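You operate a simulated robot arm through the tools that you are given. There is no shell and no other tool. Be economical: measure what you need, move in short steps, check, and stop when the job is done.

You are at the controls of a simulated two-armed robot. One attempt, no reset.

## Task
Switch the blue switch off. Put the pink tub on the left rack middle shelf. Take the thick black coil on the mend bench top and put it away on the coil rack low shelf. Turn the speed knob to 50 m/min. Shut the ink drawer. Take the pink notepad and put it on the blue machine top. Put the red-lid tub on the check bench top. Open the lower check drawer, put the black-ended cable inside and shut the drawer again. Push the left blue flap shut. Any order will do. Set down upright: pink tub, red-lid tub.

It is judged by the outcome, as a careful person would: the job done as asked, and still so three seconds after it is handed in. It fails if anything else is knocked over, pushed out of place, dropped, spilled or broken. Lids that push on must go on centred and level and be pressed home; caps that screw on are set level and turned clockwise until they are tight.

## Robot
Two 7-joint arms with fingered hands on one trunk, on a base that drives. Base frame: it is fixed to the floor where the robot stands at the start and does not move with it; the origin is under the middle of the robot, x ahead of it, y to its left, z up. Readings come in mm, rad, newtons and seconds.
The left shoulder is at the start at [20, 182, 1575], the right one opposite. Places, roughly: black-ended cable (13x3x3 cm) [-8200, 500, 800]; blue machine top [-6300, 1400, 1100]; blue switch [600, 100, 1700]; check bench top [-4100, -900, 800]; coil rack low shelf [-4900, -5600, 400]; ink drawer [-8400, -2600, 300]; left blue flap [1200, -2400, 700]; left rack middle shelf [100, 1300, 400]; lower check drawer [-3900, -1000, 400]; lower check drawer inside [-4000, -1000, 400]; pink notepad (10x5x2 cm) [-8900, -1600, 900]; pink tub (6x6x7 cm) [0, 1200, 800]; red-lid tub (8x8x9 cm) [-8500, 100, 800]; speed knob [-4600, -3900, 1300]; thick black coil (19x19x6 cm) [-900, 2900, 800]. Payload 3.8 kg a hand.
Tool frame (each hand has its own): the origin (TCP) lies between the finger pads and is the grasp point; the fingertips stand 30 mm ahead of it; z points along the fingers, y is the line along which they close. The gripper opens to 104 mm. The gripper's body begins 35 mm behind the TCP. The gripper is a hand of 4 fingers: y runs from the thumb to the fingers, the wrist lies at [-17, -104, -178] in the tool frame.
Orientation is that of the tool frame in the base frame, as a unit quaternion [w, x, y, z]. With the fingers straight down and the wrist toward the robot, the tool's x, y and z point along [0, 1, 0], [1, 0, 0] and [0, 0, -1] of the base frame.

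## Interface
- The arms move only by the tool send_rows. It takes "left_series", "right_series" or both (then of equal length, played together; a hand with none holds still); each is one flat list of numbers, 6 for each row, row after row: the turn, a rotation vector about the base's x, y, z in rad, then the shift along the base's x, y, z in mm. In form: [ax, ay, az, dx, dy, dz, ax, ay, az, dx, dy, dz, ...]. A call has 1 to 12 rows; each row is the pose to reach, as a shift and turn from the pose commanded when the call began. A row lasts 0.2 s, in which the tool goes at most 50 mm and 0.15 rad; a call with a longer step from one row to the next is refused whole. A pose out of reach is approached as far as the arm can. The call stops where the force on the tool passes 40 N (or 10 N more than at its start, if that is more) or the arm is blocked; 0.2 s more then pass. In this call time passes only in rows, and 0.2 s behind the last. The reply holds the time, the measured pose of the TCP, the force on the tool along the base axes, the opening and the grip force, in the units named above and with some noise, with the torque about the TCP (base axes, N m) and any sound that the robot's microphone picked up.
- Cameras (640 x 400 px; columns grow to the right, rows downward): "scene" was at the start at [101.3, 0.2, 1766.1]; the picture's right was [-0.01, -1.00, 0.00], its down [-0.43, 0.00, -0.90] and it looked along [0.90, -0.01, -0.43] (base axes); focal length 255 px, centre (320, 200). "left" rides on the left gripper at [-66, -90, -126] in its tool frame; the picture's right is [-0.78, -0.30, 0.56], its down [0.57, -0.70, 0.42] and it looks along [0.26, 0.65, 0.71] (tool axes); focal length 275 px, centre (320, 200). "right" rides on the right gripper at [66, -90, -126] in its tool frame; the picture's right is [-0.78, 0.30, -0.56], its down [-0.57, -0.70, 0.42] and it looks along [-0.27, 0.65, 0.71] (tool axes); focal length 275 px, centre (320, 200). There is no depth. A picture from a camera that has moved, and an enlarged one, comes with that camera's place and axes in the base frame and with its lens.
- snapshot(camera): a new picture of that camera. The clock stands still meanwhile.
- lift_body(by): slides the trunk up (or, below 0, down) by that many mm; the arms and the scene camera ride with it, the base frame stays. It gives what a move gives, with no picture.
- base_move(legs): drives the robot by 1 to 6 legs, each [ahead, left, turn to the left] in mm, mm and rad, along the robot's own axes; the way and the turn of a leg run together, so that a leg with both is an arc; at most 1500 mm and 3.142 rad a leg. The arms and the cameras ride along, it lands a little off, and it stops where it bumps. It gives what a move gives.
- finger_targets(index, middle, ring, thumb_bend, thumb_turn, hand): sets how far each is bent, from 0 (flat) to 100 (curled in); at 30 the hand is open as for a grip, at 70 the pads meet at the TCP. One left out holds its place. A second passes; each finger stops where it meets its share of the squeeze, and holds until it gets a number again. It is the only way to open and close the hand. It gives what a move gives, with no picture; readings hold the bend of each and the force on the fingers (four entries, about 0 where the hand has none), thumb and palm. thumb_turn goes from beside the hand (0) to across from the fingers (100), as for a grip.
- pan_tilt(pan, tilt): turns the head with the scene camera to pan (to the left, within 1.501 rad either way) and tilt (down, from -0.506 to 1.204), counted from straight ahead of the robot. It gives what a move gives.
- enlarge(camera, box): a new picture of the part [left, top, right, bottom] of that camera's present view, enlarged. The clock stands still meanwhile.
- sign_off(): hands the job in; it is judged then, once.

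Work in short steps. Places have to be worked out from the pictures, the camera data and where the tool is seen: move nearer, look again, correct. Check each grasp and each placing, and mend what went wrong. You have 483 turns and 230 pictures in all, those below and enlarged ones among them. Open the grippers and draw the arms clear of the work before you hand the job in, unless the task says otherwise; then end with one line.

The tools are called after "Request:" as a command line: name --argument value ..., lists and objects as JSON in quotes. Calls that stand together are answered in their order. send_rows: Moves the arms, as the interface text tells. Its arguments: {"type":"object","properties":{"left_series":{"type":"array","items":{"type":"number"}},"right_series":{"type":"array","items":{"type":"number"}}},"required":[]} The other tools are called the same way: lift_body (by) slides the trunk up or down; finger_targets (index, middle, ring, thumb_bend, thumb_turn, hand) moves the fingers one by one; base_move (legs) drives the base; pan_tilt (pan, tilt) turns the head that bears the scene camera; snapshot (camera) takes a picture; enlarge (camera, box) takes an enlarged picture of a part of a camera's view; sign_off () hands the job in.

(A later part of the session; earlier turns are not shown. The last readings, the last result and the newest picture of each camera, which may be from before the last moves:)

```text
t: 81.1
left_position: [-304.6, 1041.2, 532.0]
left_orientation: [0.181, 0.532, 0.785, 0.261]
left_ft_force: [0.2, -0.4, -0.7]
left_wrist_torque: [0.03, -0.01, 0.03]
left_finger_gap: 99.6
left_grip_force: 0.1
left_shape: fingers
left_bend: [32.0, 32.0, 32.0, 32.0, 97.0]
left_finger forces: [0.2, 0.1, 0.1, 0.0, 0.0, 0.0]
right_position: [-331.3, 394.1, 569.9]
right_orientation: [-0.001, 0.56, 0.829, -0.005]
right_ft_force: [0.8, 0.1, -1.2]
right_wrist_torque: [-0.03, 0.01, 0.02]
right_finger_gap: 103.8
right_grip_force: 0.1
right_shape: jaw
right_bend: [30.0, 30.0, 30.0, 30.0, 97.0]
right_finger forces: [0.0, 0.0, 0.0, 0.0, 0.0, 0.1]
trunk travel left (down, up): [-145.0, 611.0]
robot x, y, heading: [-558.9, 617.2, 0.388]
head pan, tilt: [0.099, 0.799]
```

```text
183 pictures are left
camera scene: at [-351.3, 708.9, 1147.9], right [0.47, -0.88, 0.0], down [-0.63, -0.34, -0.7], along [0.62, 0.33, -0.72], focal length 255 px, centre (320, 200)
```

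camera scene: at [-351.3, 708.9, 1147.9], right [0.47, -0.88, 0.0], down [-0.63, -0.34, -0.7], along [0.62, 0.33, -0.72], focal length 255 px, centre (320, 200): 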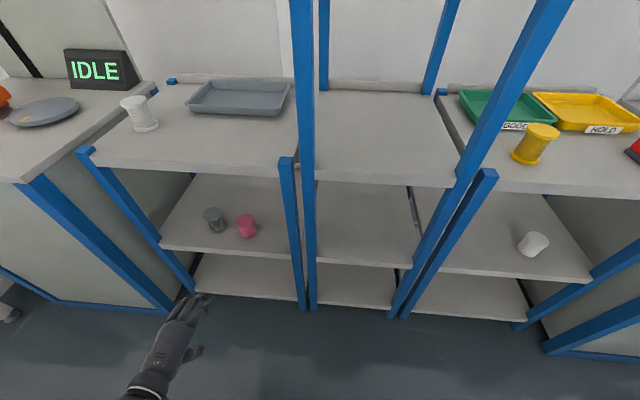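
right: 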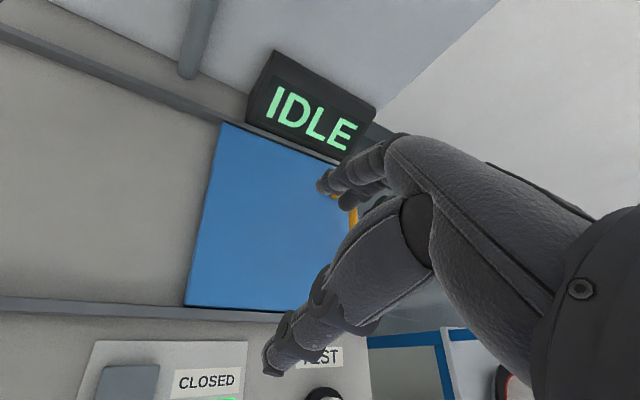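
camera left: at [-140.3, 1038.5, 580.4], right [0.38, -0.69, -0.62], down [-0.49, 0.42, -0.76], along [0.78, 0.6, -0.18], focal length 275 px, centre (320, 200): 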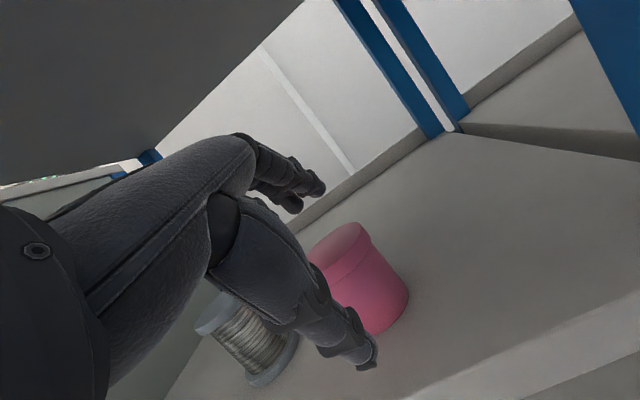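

Pink tub is placed upright next to the spool. I'll level the left hand and raise the trunk, then drive sideways right along the row to find the left blue flap.

Request:
send_rows --left_series '[-0.057, 0.139, 0, 0, 0, 30, -0.114, 0.277, 0, 0, 0, 60, -0.171, 0.416, 0, 0, 0, 90, -0.2286, 0.555, 0, 0, 0, 120]'

Request:
lift_body --by 580

Request:
base_move --legs '[[-250, 0, 0], [0, -1500, 0], [0, -1000, 0]]'

Request:
pan_tilt --pan -0.5 --tilt 0.6

Request:
snapshot --camera "scene"

```text
t: 82.1
left_position: [-297.5, 1049.2, 645.5]
left_orientation: [0.018, 0.559, 0.829, 0.015]
left_ft_force: [-1.2, -0.4, 0.0]
left_wrist_torque: [-0.03, 0.0, -0.02]
left_finger_gap: 99.9
left_grip_force: 0.1
left_shape: fingers
left_bend: [32.0, 32.0, 32.0, 32.0, 97.0]
left_finger forces: [0.0, 0.0, 0.0, 0.1, 0.2, 0.0]
left hand out of reach, approached as far as the arm can: row 4
right_position: [-332.0, 394.4, 569.5]
right_orientation: [-0.001, 0.559, 0.829, -0.005]
right_ft_force: [0.4, -0.1, -0.2]
right_wrist_torque: [-0.03, 0.01, 0.01]
right_finger_gap: 103.9
right_grip_force: 0.1
right_shape: jaw
right_bend: [30.0, 30.0, 30.0, 30.0, 97.0]
right_finger forces: [0.1, 0.0, 0.1, 0.1, 0.1, 0.0]
trunk travel left (down, up): [-145.0, 611.0]
robot x, y, heading: [-556.9, 613.1, 0.39]
head pan, tilt: [0.099, 0.799]
```

```text
refused: 580 is not a number from -400 to 400
```

```text
t: 95.8
left_position: [413.6, -1363.7, 644.2]
left_orientation: [0.017, 0.561, 0.828, 0.016]
left_ft_force: [0.0, 0.4, -0.7]
left_wrist_torque: [-0.03, -0.02, -0.01]
left_finger_gap: 99.2
left_grip_force: 0.0
left_shape: fingers
left_bend: [32.0, 32.0, 32.0, 32.0, 97.0]
left_finger forces: [0.1, 0.0, 0.0, 0.0, 0.0, 0.0]
right_position: [377.9, -2020.6, 570.3]
right_orientation: [-0.001, 0.561, 0.828, -0.005]
right_ft_force: [-0.3, -0.2, 0.2]
right_wrist_torque: [0.0, -0.01, -0.03]
right_finger_gap: 103.9
right_grip_force: 0.0
right_shape: jaw
right_bend: [30.0, 30.0, 30.0, 30.0, 97.0]
right_finger forces: [0.1, 0.0, 0.0, 0.1, 0.0, 0.0]
trunk travel left (down, up): [-145.0, 611.0]
robot x, y, heading: [154.4, -1799.4, 0.385]
head pan, tilt: [0.099, 0.799]
```

```text
t: 96.8
left_position: [414.4, -1364.6, 644.7]
left_orientation: [0.017, 0.561, 0.828, 0.015]
left_ft_force: [0.0, 0.9, 0.3]
left_wrist_torque: [-0.05, -0.03, 0.02]
left_finger_gap: 99.6
left_grip_force: 0.1
left_shape: fingers
left_bend: [32.0, 32.0, 32.0, 32.0, 97.0]
left_finger forces: [0.1, 0.0, 0.0, 0.0, 0.0, 0.0]
right_position: [378.7, -2017.9, 569.8]
right_orientation: [-0.002, 0.561, 0.828, -0.006]
right_ft_force: [0.4, -0.4, 0.2]
right_wrist_torque: [0.01, 0.02, -0.02]
right_finger_gap: 103.7
right_grip_force: 0.1
right_shape: jaw
right_bend: [30.0, 30.0, 30.0, 30.0, 97.0]
right_finger forces: [0.0, 0.0, 0.0, 0.0, 0.0, 0.0]
trunk travel left (down, up): [-145.0, 611.0]
robot x, y, heading: [152.6, -1800.9, 0.385]
head pan, tilt: [-0.499, 0.6]
```

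```text
182 pictures are left
camera scene: at [375.9, -1751.0, 1164.8], right [-0.11, -0.99, 0.0], down [-0.56, 0.06, -0.82], along [0.82, -0.09, -0.57], focal length 255 px, centre (320, 200)
```

scene: 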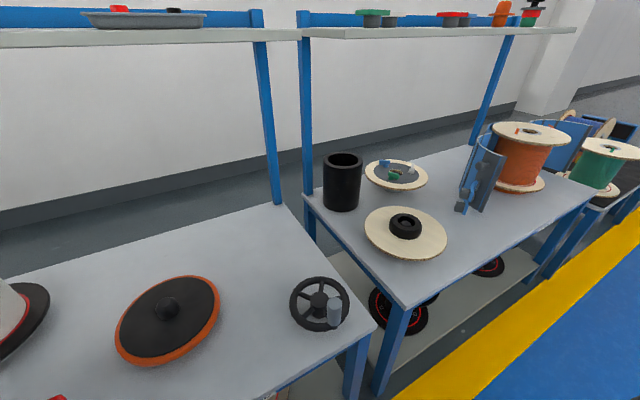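

I'll raise the trunk and continue right to find the flap.

Request:
lift_body --by 400

Request:
lift_body --by 180

Request:
base_move --legs '[[0, -700, 0]]'

Request:
pan_tilt --pan -0.3 --tilt 0.7

Request:
snapshot --camera "scene"

```text
t: 100.6
left_position: [414.2, -1364.3, 1043.5]
left_orientation: [0.018, 0.56, 0.828, 0.014]
left_ft_force: [0.7, -0.5, -0.1]
left_wrist_torque: [-0.02, 0.02, 0.01]
left_finger_gap: 99.5
left_grip_force: 0.0
left_shape: fingers
left_bend: [32.0, 32.0, 32.0, 32.0, 97.0]
left_finger forces: [0.0, 0.0, 0.0, 0.1, 0.0, 0.1]
right_position: [377.8, -2018.5, 970.5]
right_orientation: [-0.001, 0.561, 0.828, -0.006]
right_ft_force: [-0.4, -1.0, 0.9]
right_wrist_torque: [-0.04, 0.0, 0.0]
right_finger_gap: 103.9
right_grip_force: 0.0
right_shape: jaw
right_bend: [30.0, 30.0, 30.0, 30.0, 97.0]
right_finger forces: [0.0, 0.0, 0.0, 0.0, 0.1, 0.1]
trunk travel left (down, up): [-545.0, 211.0]
robot x, y, heading: [152.4, -1797.1, 0.381]
head pan, tilt: [-0.499, 0.6]
```

```text
t: 102.6
left_position: [414.1, -1364.9, 1223.7]
left_orientation: [0.018, 0.561, 0.828, 0.015]
left_ft_force: [-0.3, -0.3, -0.8]
left_wrist_torque: [-0.01, 0.03, -0.01]
left_finger_gap: 99.6
left_grip_force: 0.1
left_shape: fingers
left_bend: [32.0, 32.0, 32.0, 32.0, 97.0]
left_finger forces: [0.0, 0.1, 0.0, 0.0, 0.0, 0.1]
right_position: [378.2, -2017.8, 1149.8]
right_orientation: [-0.001, 0.562, 0.827, -0.006]
right_ft_force: [0.1, -0.4, 0.0]
right_wrist_torque: [0.02, -0.01, 0.0]
right_finger_gap: 103.6
right_grip_force: 0.0
right_shape: jaw
right_bend: [30.0, 30.0, 30.0, 30.0, 97.0]
right_finger forces: [0.0, 0.0, 0.0, 0.0, 0.0, 0.1]
trunk travel left (down, up): [-725.0, 31.0]
robot x, y, heading: [153.2, -1800.1, 0.382]
head pan, tilt: [-0.499, 0.6]
```

```text
t: 106.4
left_position: [676.9, -2014.4, 1224.4]
left_orientation: [0.017, 0.558, 0.829, 0.016]
left_ft_force: [-0.3, 1.1, 0.6]
left_wrist_torque: [-0.01, -0.01, 0.02]
left_finger_gap: 99.4
left_grip_force: 0.1
left_shape: fingers
left_bend: [32.0, 32.0, 32.0, 32.0, 97.0]
left_finger forces: [0.0, 0.0, 0.1, 0.0, 0.0, 0.1]
right_position: [644.0, -2668.5, 1150.6]
right_orientation: [-0.001, 0.56, 0.829, -0.005]
right_ft_force: [0.0, 0.3, 0.0]
right_wrist_torque: [0.03, 0.0, -0.02]
right_finger_gap: 104.1
right_grip_force: 0.1
right_shape: jaw
right_bend: [30.0, 30.0, 30.0, 30.0, 97.0]
right_finger forces: [0.0, 0.0, 0.1, 0.0, 0.0, 0.0]
trunk travel left (down, up): [-725.0, 31.0]
robot x, y, heading: [415.7, -2448.2, 0.386]
head pan, tilt: [-0.499, 0.6]
```

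```text
t: 107.2
left_position: [676.2, -2015.0, 1224.0]
left_orientation: [0.017, 0.559, 0.829, 0.015]
left_ft_force: [0.1, 0.2, 0.0]
left_wrist_torque: [0.01, 0.0, 0.05]
left_finger_gap: 99.5
left_grip_force: 0.0
left_shape: fingers
left_bend: [32.0, 32.0, 32.0, 32.0, 97.0]
left_finger forces: [0.0, 0.0, 0.0, 0.0, 0.1, 0.0]
right_position: [643.7, -2668.7, 1150.3]
right_orientation: [-0.001, 0.559, 0.829, -0.005]
right_ft_force: [-0.1, -0.3, 0.2]
right_wrist_torque: [0.03, 0.01, 0.01]
right_finger_gap: 104.3
right_grip_force: 0.1
right_shape: jaw
right_bend: [30.0, 30.0, 30.0, 30.0, 97.0]
right_finger forces: [0.0, 0.0, 0.0, 0.1, 0.0, 0.0]
trunk travel left (down, up): [-725.0, 31.0]
robot x, y, heading: [415.8, -2449.4, 0.385]
head pan, tilt: [-0.3, 0.7]
```

```text
181 pictures are left
camera scene: at [509.2, -2436.6, 1743.5], right [0.09, -1.0, 0.0], down [-0.64, -0.06, -0.77], along [0.76, 0.07, -0.64], focal length 255 px, centre (320, 200)
```

scene: 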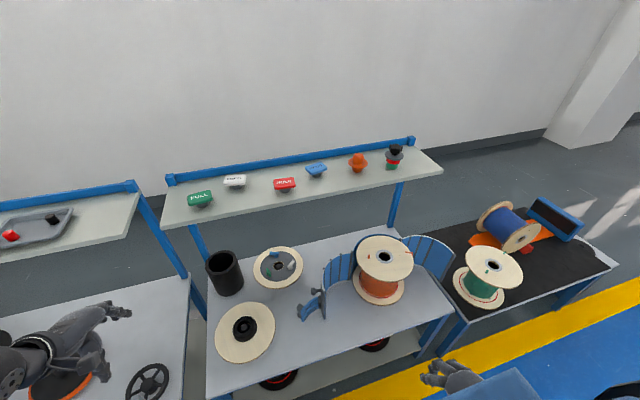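

The flaps look like a curved blue guard around the orange spool on this table. I'll zoom in.

Request:
enlarge --camera "scene" --box '[270, 200, 480, 340]'

```text
2.86 times, centred on (375, 270) of scene
camera zoom: at [509.2, -2436.6, 1743.5], right [0.09, -1.0, 0.0], down [-0.64, -0.06, -0.77], along [0.76, 0.07, -0.64], focal length 729 px, centre (163, 0)
```

zoom: 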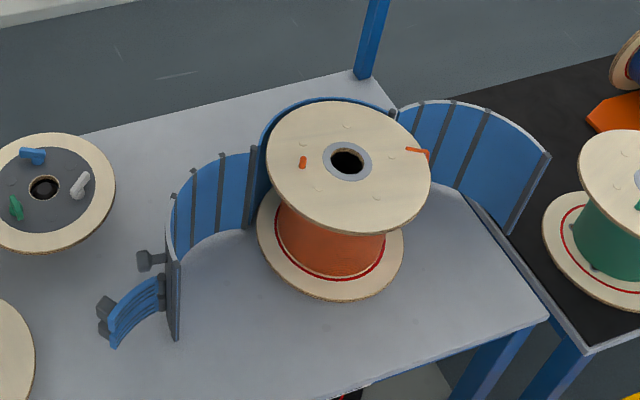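

It's a three-part round guard: back fixed, with the left flap hinged at back-left and swung open, its latch bits at the free end. I need heights, so I'll lower the trunk 300 and look again to triangulate.

Request:
lift_body --by -300

Request:
enlarge --camera "scene" --box '[240, 150, 500, 340]'

```text
t: 110.2
left_position: [676.7, -2012.7, 923.9]
left_orientation: [0.017, 0.558, 0.829, 0.015]
left_ft_force: [0.0, 0.1, 0.7]
left_wrist_torque: [-0.01, -0.02, -0.01]
left_finger_gap: 99.6
left_grip_force: 0.0
left_shape: fingers
left_bend: [32.0, 32.0, 32.0, 32.0, 97.0]
left_finger forces: [0.1, 0.0, 0.1, 0.0, 0.0, 0.0]
right_position: [643.4, -2668.2, 850.6]
right_orientation: [-0.002, 0.559, 0.829, -0.005]
right_ft_force: [0.0, 0.9, 0.0]
right_wrist_torque: [-0.03, -0.02, -0.05]
right_finger_gap: 103.6
right_grip_force: 0.1
right_shape: jaw
right_bend: [30.0, 30.0, 30.0, 30.0, 97.0]
right_finger forces: [0.1, 0.0, 0.0, 0.0, 0.1, 0.0]
trunk travel left (down, up): [-425.0, 331.0]
robot x, y, heading: [416.0, -2446.0, 0.384]
head pan, tilt: [-0.3, 0.7]
```

```text
2.11 times, centred on (370, 245) of scene
camera zoom: at [531.5, -2427.0, 1442.9], right [0.09, -1.0, 0.0], down [-0.64, -0.06, -0.76], along [0.76, 0.07, -0.64], focal length 537 px, centre (215, 105)
```

zoom: 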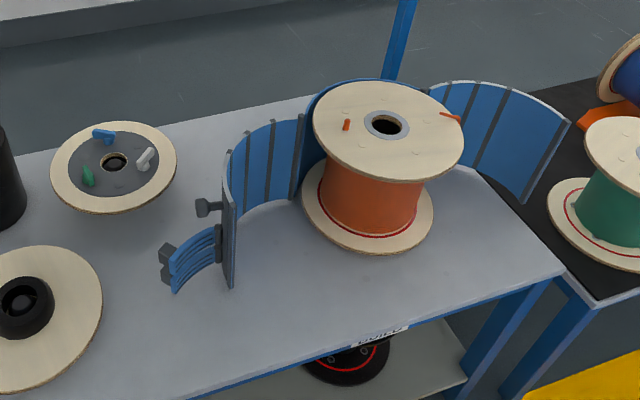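

Triangulated: table z≈562, flap top ≈ 810, hinge ≈ [1281, -2527], free end ≈ [1065, -2408], latch pieces stick out left of the free end. My plan is to put the left fist behind the latch, wrist to the left, and sweep it round the hinge. First I'll yaw the hand and close it.

Request:
send_rows --left_series '[0, 0, -0.14, 12.6, -5.6, 0, 0, 0, -0.28, 25, -11, 0, 0, 0, -0.42, 38, -17, 0, 0, 0, -0.56, 50, -22, 0, 0, 0, -0.7, 63, -28, 0, 0, 0, -0.84, 76, -34, 0, 0, 0, -0.98, 88, -39, 0, 0, 0, -1.12, 101, -45, 0, 0, 0, -1.26, 113, -51, 0, 0, 0, -1.4, 126, -56, 0]'

Request:
finger_targets --hand "left" --index 62 --middle 62 --ring 62 --thumb_bend 75

Request:
snapshot --camera "scene"

```text
t: 112.4
left_position: [802.8, -2069.2, 923.8]
left_orientation: [0.023, 0.962, 0.273, 0.001]
left_ft_force: [0.3, 0.0, -0.6]
left_wrist_torque: [-0.01, 0.01, -0.01]
left_finger_gap: 99.6
left_grip_force: 0.0
left_shape: fingers
left_bend: [32.0, 32.0, 32.0, 32.0, 97.0]
left_finger forces: [0.0, 0.0, 0.0, 0.0, 0.0, 0.0]
right_position: [643.3, -2667.5, 848.8]
right_orientation: [-0.002, 0.559, 0.829, -0.005]
right_ft_force: [-0.2, 0.2, -0.4]
right_wrist_torque: [0.02, -0.03, 0.02]
right_finger_gap: 103.6
right_grip_force: 0.1
right_shape: jaw
right_bend: [30.0, 30.0, 30.0, 30.0, 97.0]
right_finger forces: [0.0, 0.0, 0.0, 0.0, 0.0, 0.1]
trunk travel left (down, up): [-425.0, 331.0]
robot x, y, heading: [417.3, -2447.2, 0.385]
head pan, tilt: [-0.3, 0.7]
```

```text
t: 113.4
left_position: [802.7, -2070.4, 924.0]
left_orientation: [0.024, 0.962, 0.273, -0.001]
left_ft_force: [-0.6, 0.2, -0.4]
left_wrist_torque: [0.01, 0.0, 0.08]
left_finger_gap: 4.5
left_grip_force: 0.1
left_shape: fingers
left_bend: [62.0, 62.0, 62.0, 75.0, 97.0]
left_finger forces: [0.0, 0.0, 0.0, 0.0, 0.0, 0.0]
right_position: [643.8, -2668.0, 850.1]
right_orientation: [-0.002, 0.559, 0.829, -0.005]
right_ft_force: [-0.3, -0.1, -0.4]
right_wrist_torque: [-0.01, -0.01, 0.04]
right_finger_gap: 103.7
right_grip_force: 0.1
right_shape: jaw
right_bend: [30.0, 30.0, 30.0, 30.0, 97.0]
right_finger forces: [0.0, 0.0, 0.0, 0.1, 0.0, 0.1]
trunk travel left (down, up): [-425.0, 331.0]
robot x, y, heading: [418.4, -2452.1, 0.39]
head pan, tilt: [-0.3, 0.7]
```

```text
178 pictures are left
camera scene: at [531.5, -2426.9, 1442.8], right [0.09, -1.0, 0.0], down [-0.64, -0.06, -0.76], along [0.76, 0.07, -0.64], focal length 255 px, centre (320, 200)
```

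scene: 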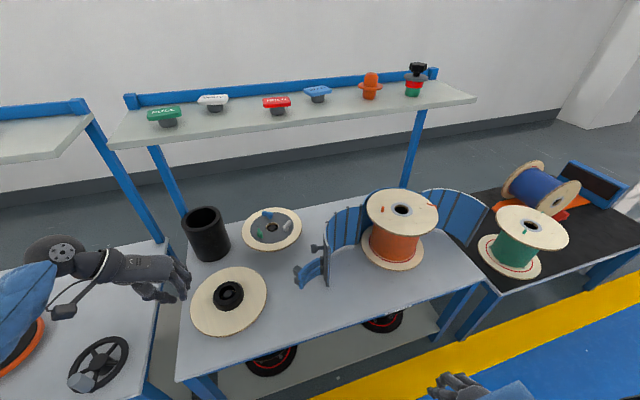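

Hand is set. I'll drive so the fist goes over the spot behind the latch (u≈105, v≈-2575), still high, and check.

Request:
base_move --legs '[[0, -355, 0], [150, 0, 0]]'

Request:
snapshot --camera "scene"

Request:
snapshot --camera "left"

```text
t: 116.6
left_position: [1077.7, -2343.6, 923.2]
left_orientation: [0.024, 0.962, 0.273, 0.0]
left_ft_force: [0.0, 0.1, 0.5]
left_wrist_torque: [-0.02, 0.02, -0.02]
left_finger_gap: 4.4
left_grip_force: 0.1
left_shape: fingers
left_bend: [62.0, 62.0, 62.0, 75.0, 97.0]
left_finger forces: [0.1, 0.0, 0.0, 0.1, 0.0, 0.0]
right_position: [918.2, -2941.2, 850.9]
right_orientation: [-0.001, 0.56, 0.829, -0.006]
right_ft_force: [0.8, 0.9, -0.5]
right_wrist_torque: [0.0, 0.02, 0.0]
right_finger_gap: 103.8
right_grip_force: 0.1
right_shape: jaw
right_bend: [30.0, 30.0, 30.0, 30.0, 97.0]
right_finger forces: [0.0, 0.1, 0.1, 0.0, 0.0, 0.1]
trunk travel left (down, up): [-425.0, 331.0]
robot x, y, heading: [689.3, -2724.5, 0.385]
head pan, tilt: [-0.3, 0.7]
```

```text
177 pictures are left
camera scene: at [807.2, -2700.0, 1442.6], right [0.09, -1.0, 0.0], down [-0.64, -0.06, -0.76], along [0.76, 0.06, -0.65], focal length 255 px, centre (320, 200)
```

scene: 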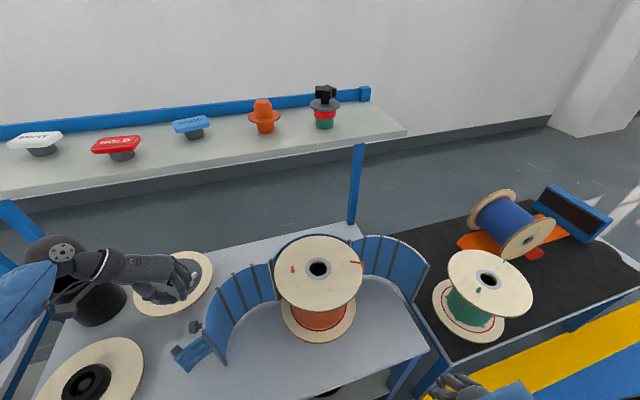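

```text
176 pictures are left
camera left: at [973.7, -2297.0, 1046.6], right [-0.81, -0.18, -0.56], down [0.12, 0.88, -0.46], along [0.57, -0.44, -0.69], focal length 275 px, centre (320, 200)
```

left: 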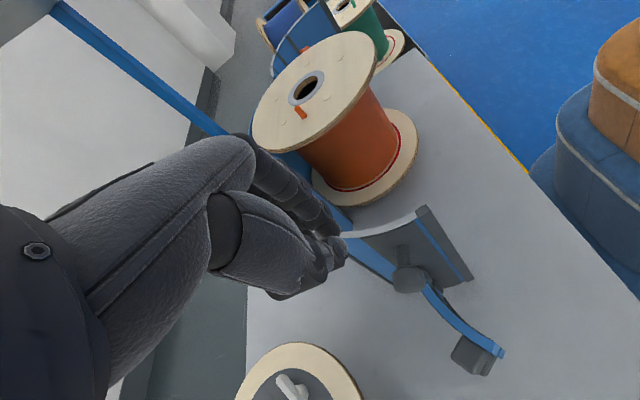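

Very clear: the knob is about 20 mm from the fist line. I'll shift the hand 22 mm further in, then lower it behind the latch with the trunk.

Request:
send_rows --left_series '[0, 0, 0, 20, 9, 0]'

Request:
lift_body --by -130

Request:
snapshot --camera "left"

```text
t: 117.0
left_position: [1096.6, -2335.2, 922.3]
left_orientation: [0.024, 0.962, 0.273, -0.001]
left_ft_force: [0.4, 0.9, 0.1]
left_wrist_torque: [-0.04, -0.01, 0.01]
left_finger_gap: 4.8
left_grip_force: 0.0
left_shape: fingers
left_bend: [62.0, 62.0, 62.0, 75.0, 97.0]
left_finger forces: [0.1, 0.0, 0.1, 0.0, 0.0, 0.1]
right_position: [917.4, -2941.8, 849.7]
right_orientation: [-0.002, 0.56, 0.829, -0.006]
right_ft_force: [-0.5, 0.4, 0.9]
right_wrist_torque: [0.02, 0.01, 0.01]
right_finger_gap: 104.0
right_grip_force: 0.0
right_shape: jaw
right_bend: [30.0, 30.0, 30.0, 30.0, 97.0]
right_finger forces: [0.1, 0.0, 0.0, 0.1, 0.0, 0.0]
trunk travel left (down, up): [-425.0, 331.0]
robot x, y, heading: [690.0, -2721.1, 0.384]
head pan, tilt: [-0.3, 0.7]
```

```text
t: 118.6
left_position: [1096.1, -2335.6, 794.3]
left_orientation: [0.023, 0.962, 0.273, 0.0]
left_ft_force: [-1.0, -0.2, -0.1]
left_wrist_torque: [-0.03, 0.02, 0.01]
left_finger_gap: 4.6
left_grip_force: 0.0
left_shape: fingers
left_bend: [62.0, 62.0, 62.0, 75.0, 97.0]
left_finger forces: [0.0, 0.1, 0.0, 0.1, 0.1, 0.1]
right_position: [916.2, -2942.5, 719.0]
right_orientation: [-0.002, 0.56, 0.829, -0.005]
right_ft_force: [0.0, 0.6, 0.4]
right_wrist_torque: [0.03, 0.01, -0.01]
right_finger_gap: 103.6
right_grip_force: 0.2
right_shape: jaw
right_bend: [30.0, 30.0, 30.0, 30.0, 97.0]
right_finger forces: [0.1, 0.1, 0.0, 0.1, 0.0, 0.1]
trunk travel left (down, up): [-295.0, 461.0]
robot x, y, heading: [691.7, -2723.8, 0.384]
head pan, tilt: [-0.3, 0.7]
```

```text
175 pictures are left
camera left: at [992.1, -2288.6, 917.7], right [-0.81, -0.18, -0.56], down [0.13, 0.88, -0.46], along [0.58, -0.44, -0.69], focal length 275 px, centre (320, 200)
```

left: 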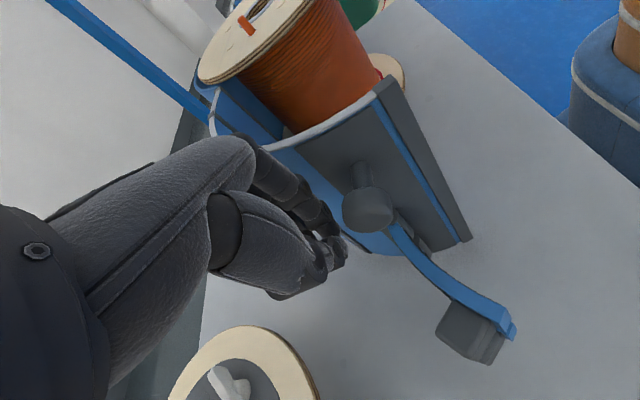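

The fist is nicely tucked outside the panel, behind the knob. I'll lower 35 mm and sweep the first part of the arc with the base.

Request:
lift_body --by -35

Request:
base_move --legs '[[-40, -35, 0], [-51, -47, 0]]'

Request:
snapshot --camera "left"

Request:
snapshot --camera "scene"

```text
t: 119.4
left_position: [1095.9, -2335.5, 759.0]
left_orientation: [0.023, 0.962, 0.273, 0.001]
left_ft_force: [-0.1, 0.0, 0.1]
left_wrist_torque: [0.02, 0.02, 0.02]
left_finger_gap: 4.6
left_grip_force: 0.1
left_shape: fingers
left_bend: [62.0, 62.0, 62.0, 75.0, 97.0]
left_finger forces: [0.1, 0.0, 0.0, 0.1, 0.0, 0.0]
right_position: [915.8, -2942.1, 684.7]
right_orientation: [-0.001, 0.56, 0.829, -0.005]
right_ft_force: [0.2, 0.8, -0.2]
right_wrist_torque: [0.0, 0.02, 0.02]
right_finger_gap: 104.0
right_grip_force: 0.0
right_shape: jaw
right_bend: [30.0, 30.0, 30.0, 30.0, 97.0]
right_finger forces: [0.0, 0.0, 0.1, 0.0, 0.0, 0.0]
trunk travel left (down, up): [-260.0, 496.0]
robot x, y, heading: [683.9, -2719.6, 0.392]
head pan, tilt: [-0.3, 0.7]
```

```text
t: 121.0
left_position: [1044.8, -2447.0, 759.4]
left_orientation: [0.023, 0.962, 0.273, 0.002]
left_ft_force: [-0.4, -0.3, 0.6]
left_wrist_torque: [0.01, -0.05, 0.0]
left_finger_gap: 4.3
left_grip_force: 0.0
left_shape: fingers
left_bend: [62.0, 62.0, 62.0, 75.0, 97.0]
left_finger forces: [0.0, 0.0, 0.0, 0.0, 0.0, 0.0]
right_position: [865.2, -3054.0, 685.3]
right_orientation: [-0.003, 0.559, 0.829, -0.004]
right_ft_force: [-1.3, -0.4, 0.2]
right_wrist_torque: [-0.01, -0.03, -0.03]
right_finger_gap: 103.9
right_grip_force: 0.0
right_shape: jaw
right_bend: [30.0, 30.0, 30.0, 30.0, 97.0]
right_finger forces: [0.1, 0.0, 0.1, 0.0, 0.1, 0.0]
trunk travel left (down, up): [-260.0, 496.0]
robot x, y, heading: [635.6, -2831.1, 0.383]
head pan, tilt: [-0.3, 0.7]
```

```text
174 pictures are left
camera left: at [939.9, -2399.5, 882.9], right [-0.81, -0.18, -0.56], down [0.12, 0.88, -0.46], along [0.58, -0.44, -0.69], focal length 275 px, centre (320, 200)
```

left: 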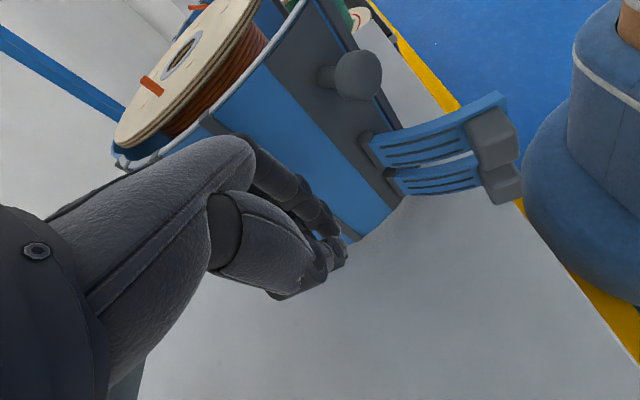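

```text
173 pictures are left
camera scene: at [803.3, -2791.6, 1275.7], right [0.09, -1.0, 0.0], down [-0.64, -0.05, -0.77], along [0.76, 0.07, -0.64], focal length 255 px, centre (320, 200)
```

scene: 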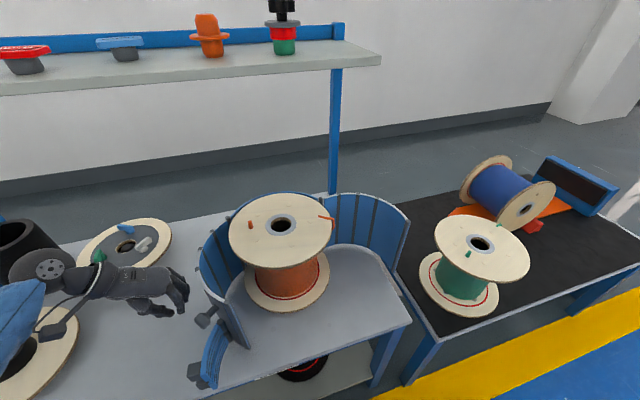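

The flap is swinging shut. I'll continue the arc.

Request:
base_move --legs '[[-30, -59, 0], [-14, -62, 0]]'

Request:
snapshot --camera "left"

Request:
snapshot --camera "scene"

```text
t: 122.5
left_position: [1050.1, -2573.0, 759.2]
left_orientation: [0.024, 0.962, 0.273, 0.001]
left_ft_force: [0.9, 0.7, -0.8]
left_wrist_torque: [0.01, 0.05, 0.02]
left_finger_gap: 4.2
left_grip_force: 0.0
left_shape: fingers
left_bend: [62.0, 62.0, 62.0, 75.0, 97.0]
left_finger forces: [0.0, 0.0, 0.1, 0.1, 0.1, 0.1]
right_position: [869.2, -3181.8, 684.0]
right_orientation: [-0.003, 0.56, 0.828, -0.005]
right_ft_force: [0.3, -0.3, -0.3]
right_wrist_torque: [0.02, -0.03, 0.01]
right_finger_gap: 104.2
right_grip_force: 0.0
right_shape: jaw
right_bend: [30.0, 30.0, 30.0, 30.0, 97.0]
right_finger forces: [0.1, 0.1, 0.0, 0.1, 0.0, 0.0]
trunk travel left (down, up): [-260.0, 496.0]
robot x, y, heading: [642.5, -2959.6, 0.383]
head pan, tilt: [-0.3, 0.7]
```

```text
172 pictures are left
camera left: at [944.9, -2528.0, 882.6], right [-0.81, -0.18, -0.56], down [0.12, 0.88, -0.46], along [0.58, -0.44, -0.69], focal length 275 px, centre (320, 200)
```

left: 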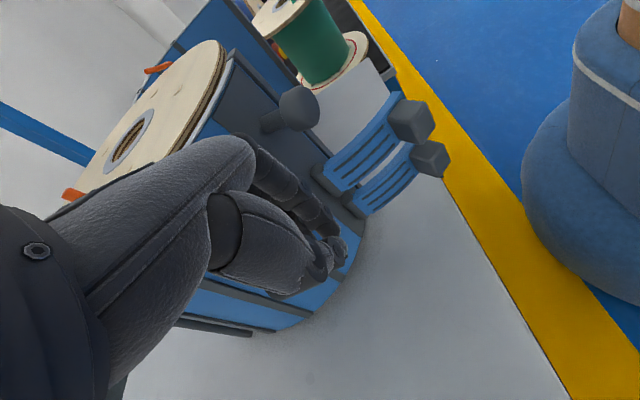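

```text
171 pictures are left
camera scene: at [808.5, -2920.2, 1275.6], right [0.09, -1.0, 0.0], down [-0.64, -0.05, -0.76], along [0.76, 0.07, -0.64], focal length 255 px, centre (320, 200)
```

scene: 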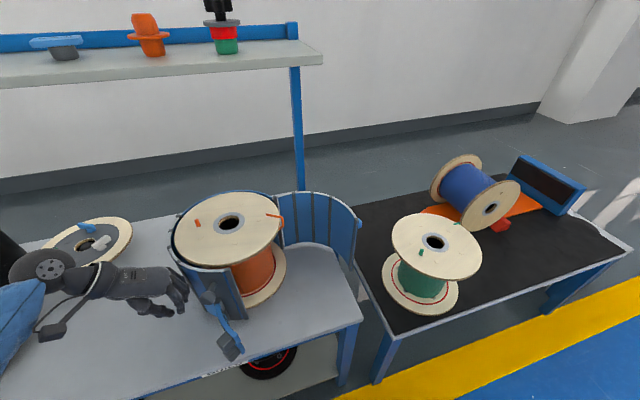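

It's nearly closed. I'll press it home with the arm, force-limited, toward the spool axis.

Request:
send_rows --left_series '[0, 0, 0, 8, -6, 0, 0, 0, 0, 16, -12, 0, 0, 0, 0, 24, -18, 0, 0, 0, 0, 32, -24, 0, 0, 0, 0, 40, -30, 0, 0, 0, 0, 48, -36, 0]'

Request:
snapshot --camera "scene"

```text
t: 123.3
left_position: [1060.0, -2581.7, 757.5]
left_orientation: [0.017, 0.962, 0.274, -0.005]
left_ft_force: [-22.8, 10.5, 5.5]
left_wrist_torque: [-0.23, -0.63, 0.24]
left_finger_gap: 4.3
left_grip_force: 12.2
left_shape: fingers
left_bend: [62.0, 62.0, 70.0, 75.0, 97.0]
left_finger forces: [0.0, 0.0, 24.6, 0.1, 0.1, 0.0]
right_position: [868.2, -3180.7, 685.5]
right_orientation: [-0.001, 0.56, 0.829, -0.004]
right_ft_force: [0.1, 1.0, -0.1]
right_wrist_torque: [0.01, -0.01, 0.0]
right_finger_gap: 103.9
right_grip_force: 0.2
right_shape: jaw
right_bend: [30.0, 30.0, 30.0, 30.0, 97.0]
right_finger forces: [0.0, 0.0, 0.1, 0.0, 0.0, 0.1]
trunk travel left (down, up): [-260.0, 496.0]
robot x, y, heading: [644.6, -2958.1, 0.386]
head pan, tilt: [-0.3, 0.7]
stopped in row 3 (left hand): the force on the tool passed its limit (the readings are from after the stop); the commanded pose is now the measured one
```

```text
170 pictures are left
camera scene: at [805.2, -2917.7, 1275.9], right [0.09, -1.0, 0.0], down [-0.64, -0.06, -0.77], along [0.76, 0.07, -0.64], focal length 255 px, centre (320, 200)
```

scene: 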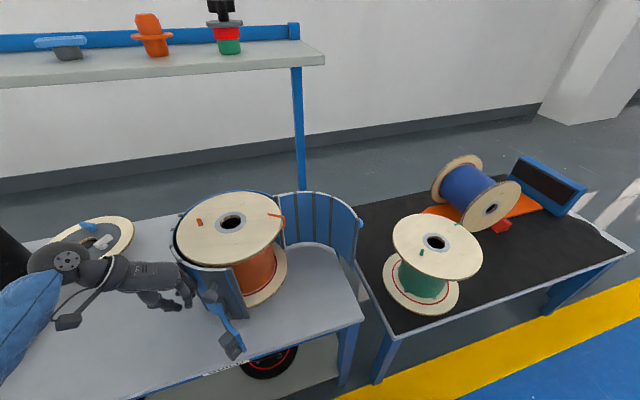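

That push was partly toward the hinge. I'll ease back and push purely sideways (−v), which is the closing direction here.

Request:
send_rows --left_series '[0, 0, 0, -12, -4, 0, 0, 0, 0, -9, -13, 0, 0, 0, 0, -6, -22, 0, 0, 0, 0, -3, -31, 0, 0, 0, 0, 1, -40, 0, 0, 0, 0, 4, -49, 0, 0, 0, 0, 8, -58, 0]'

Request:
snapshot --camera "scene"

Request:
snapshot --camera "left"

```text
t: 124.1
left_position: [1052.3, -2596.8, 757.4]
left_orientation: [0.012, 0.961, 0.277, -0.007]
left_ft_force: [-22.7, 12.3, 5.7]
left_wrist_torque: [-0.26, -0.69, 0.36]
left_finger_gap: 4.6
left_grip_force: 13.0
left_shape: fingers
left_bend: [62.0, 62.0, 70.0, 75.0, 97.0]
left_finger forces: [0.0, 0.0, 25.7, 0.1, 0.0, 0.0]
right_position: [866.6, -3178.8, 684.2]
right_orientation: [-0.001, 0.559, 0.829, -0.006]
right_ft_force: [-0.2, -0.1, -0.6]
right_wrist_torque: [0.01, 0.0, 0.0]
right_finger_gap: 103.7
right_grip_force: 0.1
right_shape: jaw
right_bend: [30.0, 30.0, 30.0, 30.0, 97.0]
right_finger forces: [0.1, 0.1, 0.0, 0.1, 0.0, 0.0]
trunk travel left (down, up): [-260.0, 496.0]
robot x, y, heading: [639.8, -2960.1, 0.389]
head pan, tilt: [-0.3, 0.7]
stopped in row 4 (left hand): the force on the tool passed its limit (the readings are from after the stop); the commanded pose is now the measured one
```

```text
169 pictures are left
camera scene: at [804.8, -2917.6, 1276.0], right [0.09, -1.0, 0.0], down [-0.64, -0.06, -0.77], along [0.76, 0.07, -0.64], focal length 255 px, centre (320, 200)
```

scene: 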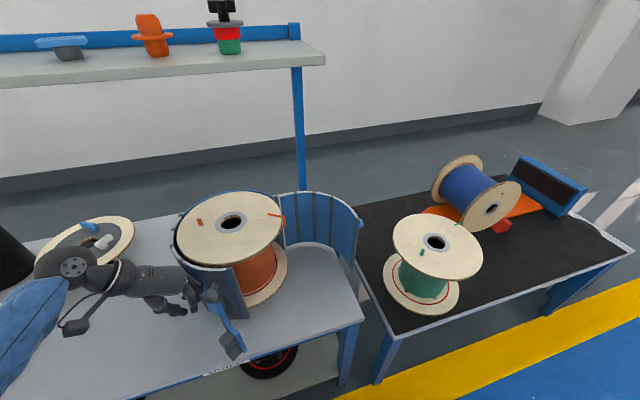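

```text
168 pictures are left
camera left: at [949.6, -2554.0, 882.7], right [-0.82, -0.18, -0.55], down [0.11, 0.89, -0.45], along [0.56, -0.43, -0.71], focal length 275 px, centre (320, 200)
```

left: 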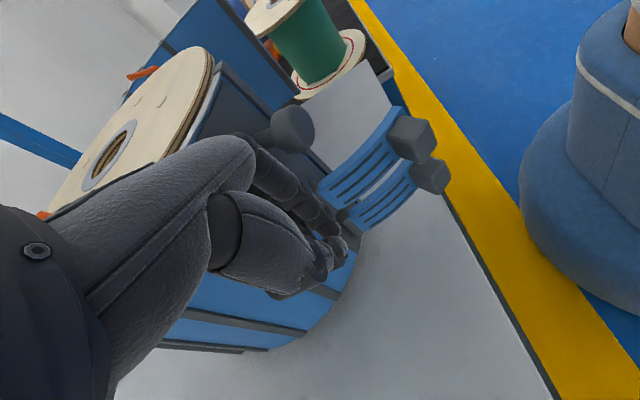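

The flap no longer gives at 25 N and its end lies at the front centre of the spool: shut. I'll withdraw the hand leftward and up.

Request:
base_move --legs '[[-60, 60, 0], [-150, 0, 0]]'

Request:
lift_body --by 300

Request:
enlarge --camera "scene" --box '[140, 160, 460, 360]'

```text
t: 126.1
left_position: [839.0, -2624.6, 757.7]
left_orientation: [0.016, 0.961, 0.277, -0.005]
left_ft_force: [0.2, -0.5, -0.4]
left_wrist_torque: [0.01, -0.01, -0.03]
left_finger_gap: 4.5
left_grip_force: 0.1
left_shape: fingers
left_bend: [62.0, 62.0, 62.0, 75.0, 97.0]
left_finger forces: [0.0, 0.1, 0.1, 0.1, 0.0, 0.0]
right_position: [652.6, -3203.7, 685.1]
right_orientation: [-0.001, 0.558, 0.83, -0.004]
right_ft_force: [0.0, -0.6, 0.7]
right_wrist_torque: [0.0, -0.04, -0.01]
right_finger_gap: 103.9
right_grip_force: 0.2
right_shape: jaw
right_bend: [30.0, 30.0, 30.0, 30.0, 97.0]
right_finger forces: [0.1, 0.0, 0.0, 0.0, 0.1, 0.1]
trunk travel left (down, up): [-260.0, 496.0]
robot x, y, heading: [426.7, -2984.9, 0.388]
head pan, tilt: [-0.3, 0.7]
```

```text
t: 129.1
left_position: [837.9, -2623.2, 1056.5]
left_orientation: [0.016, 0.961, 0.277, -0.006]
left_ft_force: [-0.8, 0.4, 0.8]
left_wrist_torque: [0.0, -0.02, 0.01]
left_finger_gap: 4.4
left_grip_force: 0.0
left_shape: fingers
left_bend: [62.0, 62.0, 62.0, 75.0, 97.0]
left_finger forces: [0.0, 0.0, 0.0, 0.0, 0.0, 0.1]
right_position: [653.2, -3203.2, 983.9]
right_orientation: [-0.002, 0.558, 0.83, -0.005]
right_ft_force: [-0.7, -0.2, 0.2]
right_wrist_torque: [0.03, -0.02, 0.01]
right_finger_gap: 103.9
right_grip_force: 0.1
right_shape: jaw
right_bend: [30.0, 30.0, 30.0, 30.0, 97.0]
right_finger forces: [0.0, 0.0, 0.0, 0.0, 0.0, 0.0]
trunk travel left (down, up): [-560.0, 196.0]
robot x, y, heading: [423.5, -2983.0, 0.387]
head pan, tilt: [-0.3, 0.7]
```

```text
2.00 times, centred on (300, 260) of scene
camera zoom: at [522.8, -2969.4, 1578.3], right [0.09, -1.0, 0.0], down [-0.64, -0.06, -0.76], along [0.76, 0.07, -0.64], focal length 510 px, centre (360, 80)
```

zoom: 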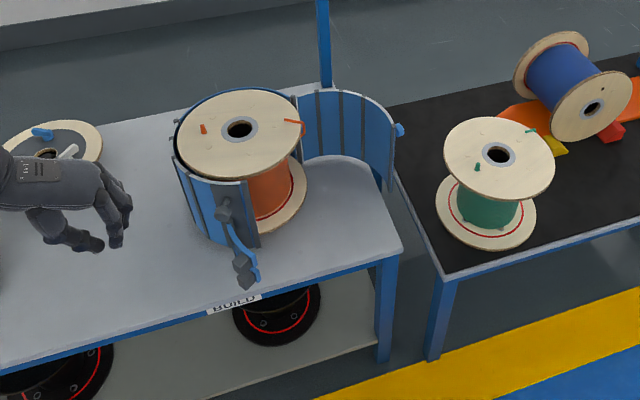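

Flap confirmed shut. I'll restore the left hand to its neutral pose, then drive left along the aisle to the mend bench for the coil.

Request:
send_rows --left_series '[0, 0, 0.14, -12, 6, 0, 0, 0, 0.28, -24, 12, 0, 0, 0, 0.42, -36, 18, 0, 0, 0, 0.56, -48, 24, 0, 0, 0, 0.7, -60, 30, 0, 0, 0, 0.84, -72, 36, 0, 0, 0, 0.98, -84, 42, 0, 0, 0, 1.12, -96, 48, 0, 0, 0, 1.26, -108, 54, 0, 0, 0, 1.4, -120, 60, 0]'

Request:
finger_targets --hand "left" --index 30 --middle 30 --ring 30 --thumb_bend 30

Request:
base_move --legs '[[0, 1450, 0], [0, 1450, 0], [0, 1450, 0], [0, 1350, 0]]'

Request:
lift_body --by 165

Request:
pan_tilt --pan 0 --tilt 0.6

Request:
snapshot --camera "scene"

```text
t: 131.3
left_position: [717.5, -2563.2, 1056.3]
left_orientation: [0.015, 0.555, 0.832, 0.006]
left_ft_force: [-0.8, 0.2, 0.3]
left_wrist_torque: [0.0, -0.02, 0.02]
left_finger_gap: 4.2
left_grip_force: 0.0
left_shape: fingers
left_bend: [62.0, 62.0, 62.0, 75.0, 97.0]
left_finger forces: [0.0, 0.0, 0.1, 0.1, 0.0, 0.0]
right_position: [652.6, -3203.3, 984.6]
right_orientation: [-0.002, 0.558, 0.83, -0.005]
right_ft_force: [0.6, -0.2, 0.4]
right_wrist_torque: [-0.02, 0.02, -0.02]
right_finger_gap: 103.7
right_grip_force: 0.0
right_shape: jaw
right_bend: [30.0, 30.0, 30.0, 30.0, 97.0]
right_finger forces: [0.0, 0.0, 0.1, 0.0, 0.0, 0.0]
trunk travel left (down, up): [-560.0, 196.0]
robot x, y, heading: [426.6, -2983.2, 0.391]
head pan, tilt: [-0.3, 0.7]
```

```text
t: 132.3
left_position: [718.4, -2564.0, 1056.5]
left_orientation: [0.017, 0.556, 0.831, 0.007]
left_ft_force: [-0.3, 0.6, 0.4]
left_wrist_torque: [0.02, -0.02, 0.0]
left_finger_gap: 104.7
left_grip_force: 0.0
left_shape: fingers
left_bend: [30.0, 30.0, 30.0, 30.0, 97.0]
left_finger forces: [0.1, 0.0, 0.1, 0.0, 0.0, 0.0]
right_position: [653.4, -3203.4, 985.6]
right_orientation: [0.0, 0.558, 0.83, -0.005]
right_ft_force: [-0.2, 0.5, -0.4]
right_wrist_torque: [-0.02, 0.03, 0.02]
right_finger_gap: 103.7
right_grip_force: 0.1
right_shape: jaw
right_bend: [30.0, 30.0, 30.0, 30.0, 97.0]
right_finger forces: [0.0, 0.1, 0.1, 0.0, 0.1, 0.0]
trunk travel left (down, up): [-560.0, 196.0]
robot x, y, heading: [425.4, -2988.6, 0.388]
head pan, tilt: [-0.3, 0.7]
```

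```text
t: 159.6
left_position: [-1365.2, 2740.6, 1055.9]
left_orientation: [0.016, 0.572, 0.82, 0.006]
left_ft_force: [0.5, 0.6, -0.8]
left_wrist_torque: [-0.03, 0.0, -0.03]
left_finger_gap: 104.3
left_grip_force: 0.0
left_shape: fingers
left_bend: [30.0, 30.0, 30.0, 30.0, 97.0]
left_finger forces: [0.1, 0.1, 0.1, 0.0, 0.0, 0.1]
right_position: [-1453.5, 2104.3, 984.5]
right_orientation: [-0.001, 0.574, 0.819, -0.005]
right_ft_force: [-1.0, -0.3, 0.1]
right_wrist_torque: [-0.04, -0.02, -0.02]
right_finger_gap: 103.8
right_grip_force: 0.0
right_shape: jaw
right_bend: [30.0, 30.0, 30.0, 30.0, 97.0]
right_finger forces: [0.1, 0.1, 0.0, 0.1, 0.1, 0.1]
trunk travel left (down, up): [-560.0, 196.0]
robot x, y, heading: [-1676.4, 2332.0, 0.357]
head pan, tilt: [-0.3, 0.7]
```

```text
t: 161.4
left_position: [-1367.4, 2740.4, 1221.7]
left_orientation: [0.015, 0.57, 0.821, 0.005]
left_ft_force: [-0.1, -0.1, 0.2]
left_wrist_torque: [0.03, 0.0, -0.02]
left_finger_gap: 104.2
left_grip_force: 0.0
left_shape: fingers
left_bend: [30.0, 30.0, 30.0, 30.0, 97.0]
left_finger forces: [0.0, 0.1, 0.1, 0.1, 0.0, 0.0]
right_position: [-1453.5, 2104.1, 1149.4]
right_orientation: [-0.001, 0.572, 0.82, -0.005]
right_ft_force: [-0.3, 1.0, -0.8]
right_wrist_torque: [0.03, 0.02, -0.03]
right_finger_gap: 103.7
right_grip_force: 0.1
right_shape: jaw
right_bend: [30.0, 30.0, 30.0, 30.0, 97.0]
right_finger forces: [0.1, 0.0, 0.1, 0.1, 0.0, 0.0]
trunk travel left (down, up): [-725.0, 31.0]
robot x, y, heading: [-1675.7, 2331.7, 0.355]
head pan, tilt: [-0.3, 0.7]
```

```text
t: 162.2
left_position: [-1364.1, 2740.8, 1221.4]
left_orientation: [0.016, 0.571, 0.821, 0.005]
left_ft_force: [0.6, -0.9, 0.6]
left_wrist_torque: [-0.02, -0.02, 0.01]
left_finger_gap: 104.3
left_grip_force: 0.1
left_shape: fingers
left_bend: [30.0, 30.0, 30.0, 30.0, 97.0]
left_finger forces: [0.0, 0.0, 0.0, 0.0, 0.0, 0.0]
right_position: [-1453.7, 2104.1, 1150.3]
right_orientation: [-0.001, 0.573, 0.82, -0.004]
right_ft_force: [-0.2, 0.4, 0.4]
right_wrist_torque: [0.03, -0.01, -0.01]
right_finger_gap: 103.8
right_grip_force: 0.0
right_shape: jaw
right_bend: [30.0, 30.0, 30.0, 30.0, 97.0]
right_finger forces: [0.0, 0.1, 0.0, 0.0, 0.0, 0.0]
trunk travel left (down, up): [-725.0, 31.0]
robot x, y, heading: [-1672.1, 2330.6, 0.36]
head pan, tilt: [0.0, 0.6]
```

```text
166 pictures are left
camera scene: at [-1581.7, 2366.6, 1752.1], right [0.35, -0.94, 0.0], down [-0.53, -0.2, -0.82], along [0.77, 0.29, -0.57], focal length 255 px, centre (320, 200)
```

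scene: 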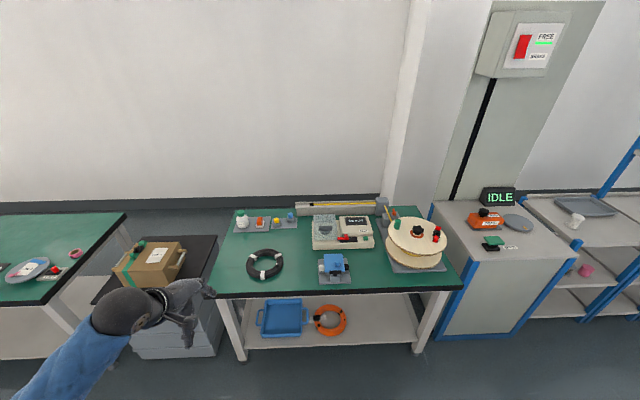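

The black coil is on this green bench. I'll zoom in on it.

Request:
enlarge --camera "scene" --box '[200, 190, 400, 310]'

```text
3.20 times, centred on (300, 250) of scene
camera zoom: at [-1581.7, 2366.6, 1752.1], right [0.35, -0.94, 0.0], down [-0.53, -0.2, -0.82], along [0.77, 0.29, -0.57], focal length 816 px, centre (384, 40)
```

zoom: 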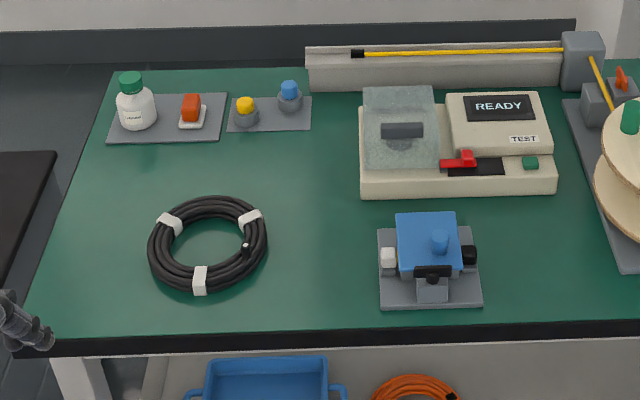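

Coil centre is about u=305, v=3040, with the bench edge at u≈145. I'll square up, approach, lower the trunk partly and measure the height.

Request:
base_move --legs '[[0, -25, 0.033], [340, 0, 0]]'

Request:
lift_body --by -200

Request:
snapshot --camera "left"

Request:
snapshot --camera "scene"

```text
t: 164.9
left_position: [-1052.9, 2855.0, 1221.5]
left_orientation: [0.015, 0.558, 0.83, 0.006]
left_ft_force: [0.9, -1.0, 0.5]
left_wrist_torque: [0.0, 0.03, 0.0]
left_finger_gap: 104.2
left_grip_force: 0.1
left_shape: fingers
left_bend: [30.0, 30.0, 30.0, 30.0, 97.0]
left_finger forces: [0.0, 0.0, 0.0, 0.0, 0.1, 0.0]
right_position: [-1121.6, 2215.6, 1149.3]
right_orientation: [-0.002, 0.56, 0.828, -0.005]
right_ft_force: [0.2, -0.7, 0.5]
right_wrist_torque: [0.01, 0.05, 0.01]
right_finger_gap: 103.5
right_grip_force: 0.0
right_shape: jaw
right_bend: [30.0, 30.0, 30.0, 30.0, 97.0]
right_finger forces: [0.1, 0.1, 0.0, 0.0, 0.0, 0.0]
trunk travel left (down, up): [-725.0, 31.0]
robot x, y, heading: [-1344.0, 2442.5, 0.386]
head pan, tilt: [0.0, 0.6]
```

```text
t: 167.1
left_position: [-1053.9, 2856.0, 1022.1]
left_orientation: [0.016, 0.557, 0.83, 0.007]
left_ft_force: [0.0, 0.2, 0.4]
left_wrist_torque: [0.0, -0.04, 0.0]
left_finger_gap: 104.3
left_grip_force: 0.0
left_shape: fingers
left_bend: [30.0, 30.0, 30.0, 30.0, 97.0]
left_finger forces: [0.0, 0.1, 0.0, 0.1, 0.1, 0.0]
right_position: [-1120.9, 2216.3, 949.6]
right_orientation: [-0.002, 0.56, 0.828, -0.006]
right_ft_force: [-0.5, 0.2, -0.2]
right_wrist_torque: [0.01, 0.04, -0.01]
right_finger_gap: 103.6
right_grip_force: 0.0
right_shape: jaw
right_bend: [30.0, 30.0, 30.0, 30.0, 97.0]
right_finger forces: [0.1, 0.0, 0.0, 0.1, 0.0, 0.0]
trunk travel left (down, up): [-525.0, 231.0]
robot x, y, heading: [-1349.0, 2438.3, 0.385]
head pan, tilt: [0.0, 0.6]
```

```text
164 pictures are left
camera left: at [-1116.0, 2761.1, 1146.9], right [0.04, -0.83, -0.55], down [-0.85, 0.26, -0.46], along [0.52, 0.48, -0.7], focal length 275 px, centre (320, 200)
```

left: 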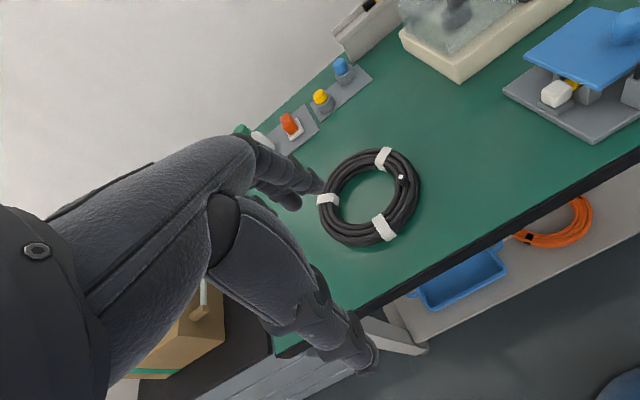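

```text
163 pictures are left
camera scene: at [-1251.0, 2478.2, 1552.1], right [0.38, -0.93, 0.0], down [-0.52, -0.21, -0.83], along [0.76, 0.31, -0.56], focal length 255 px, centre (320, 200)
```

scene: 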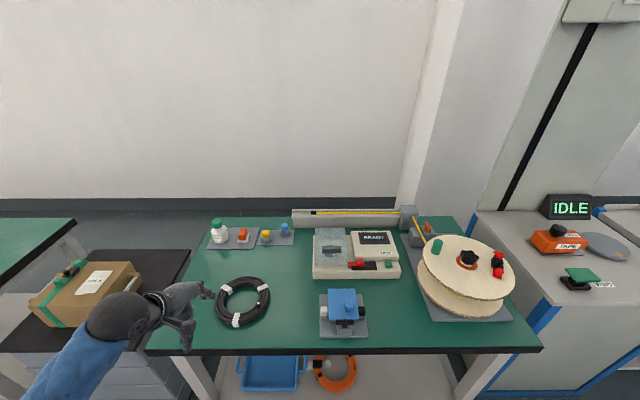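

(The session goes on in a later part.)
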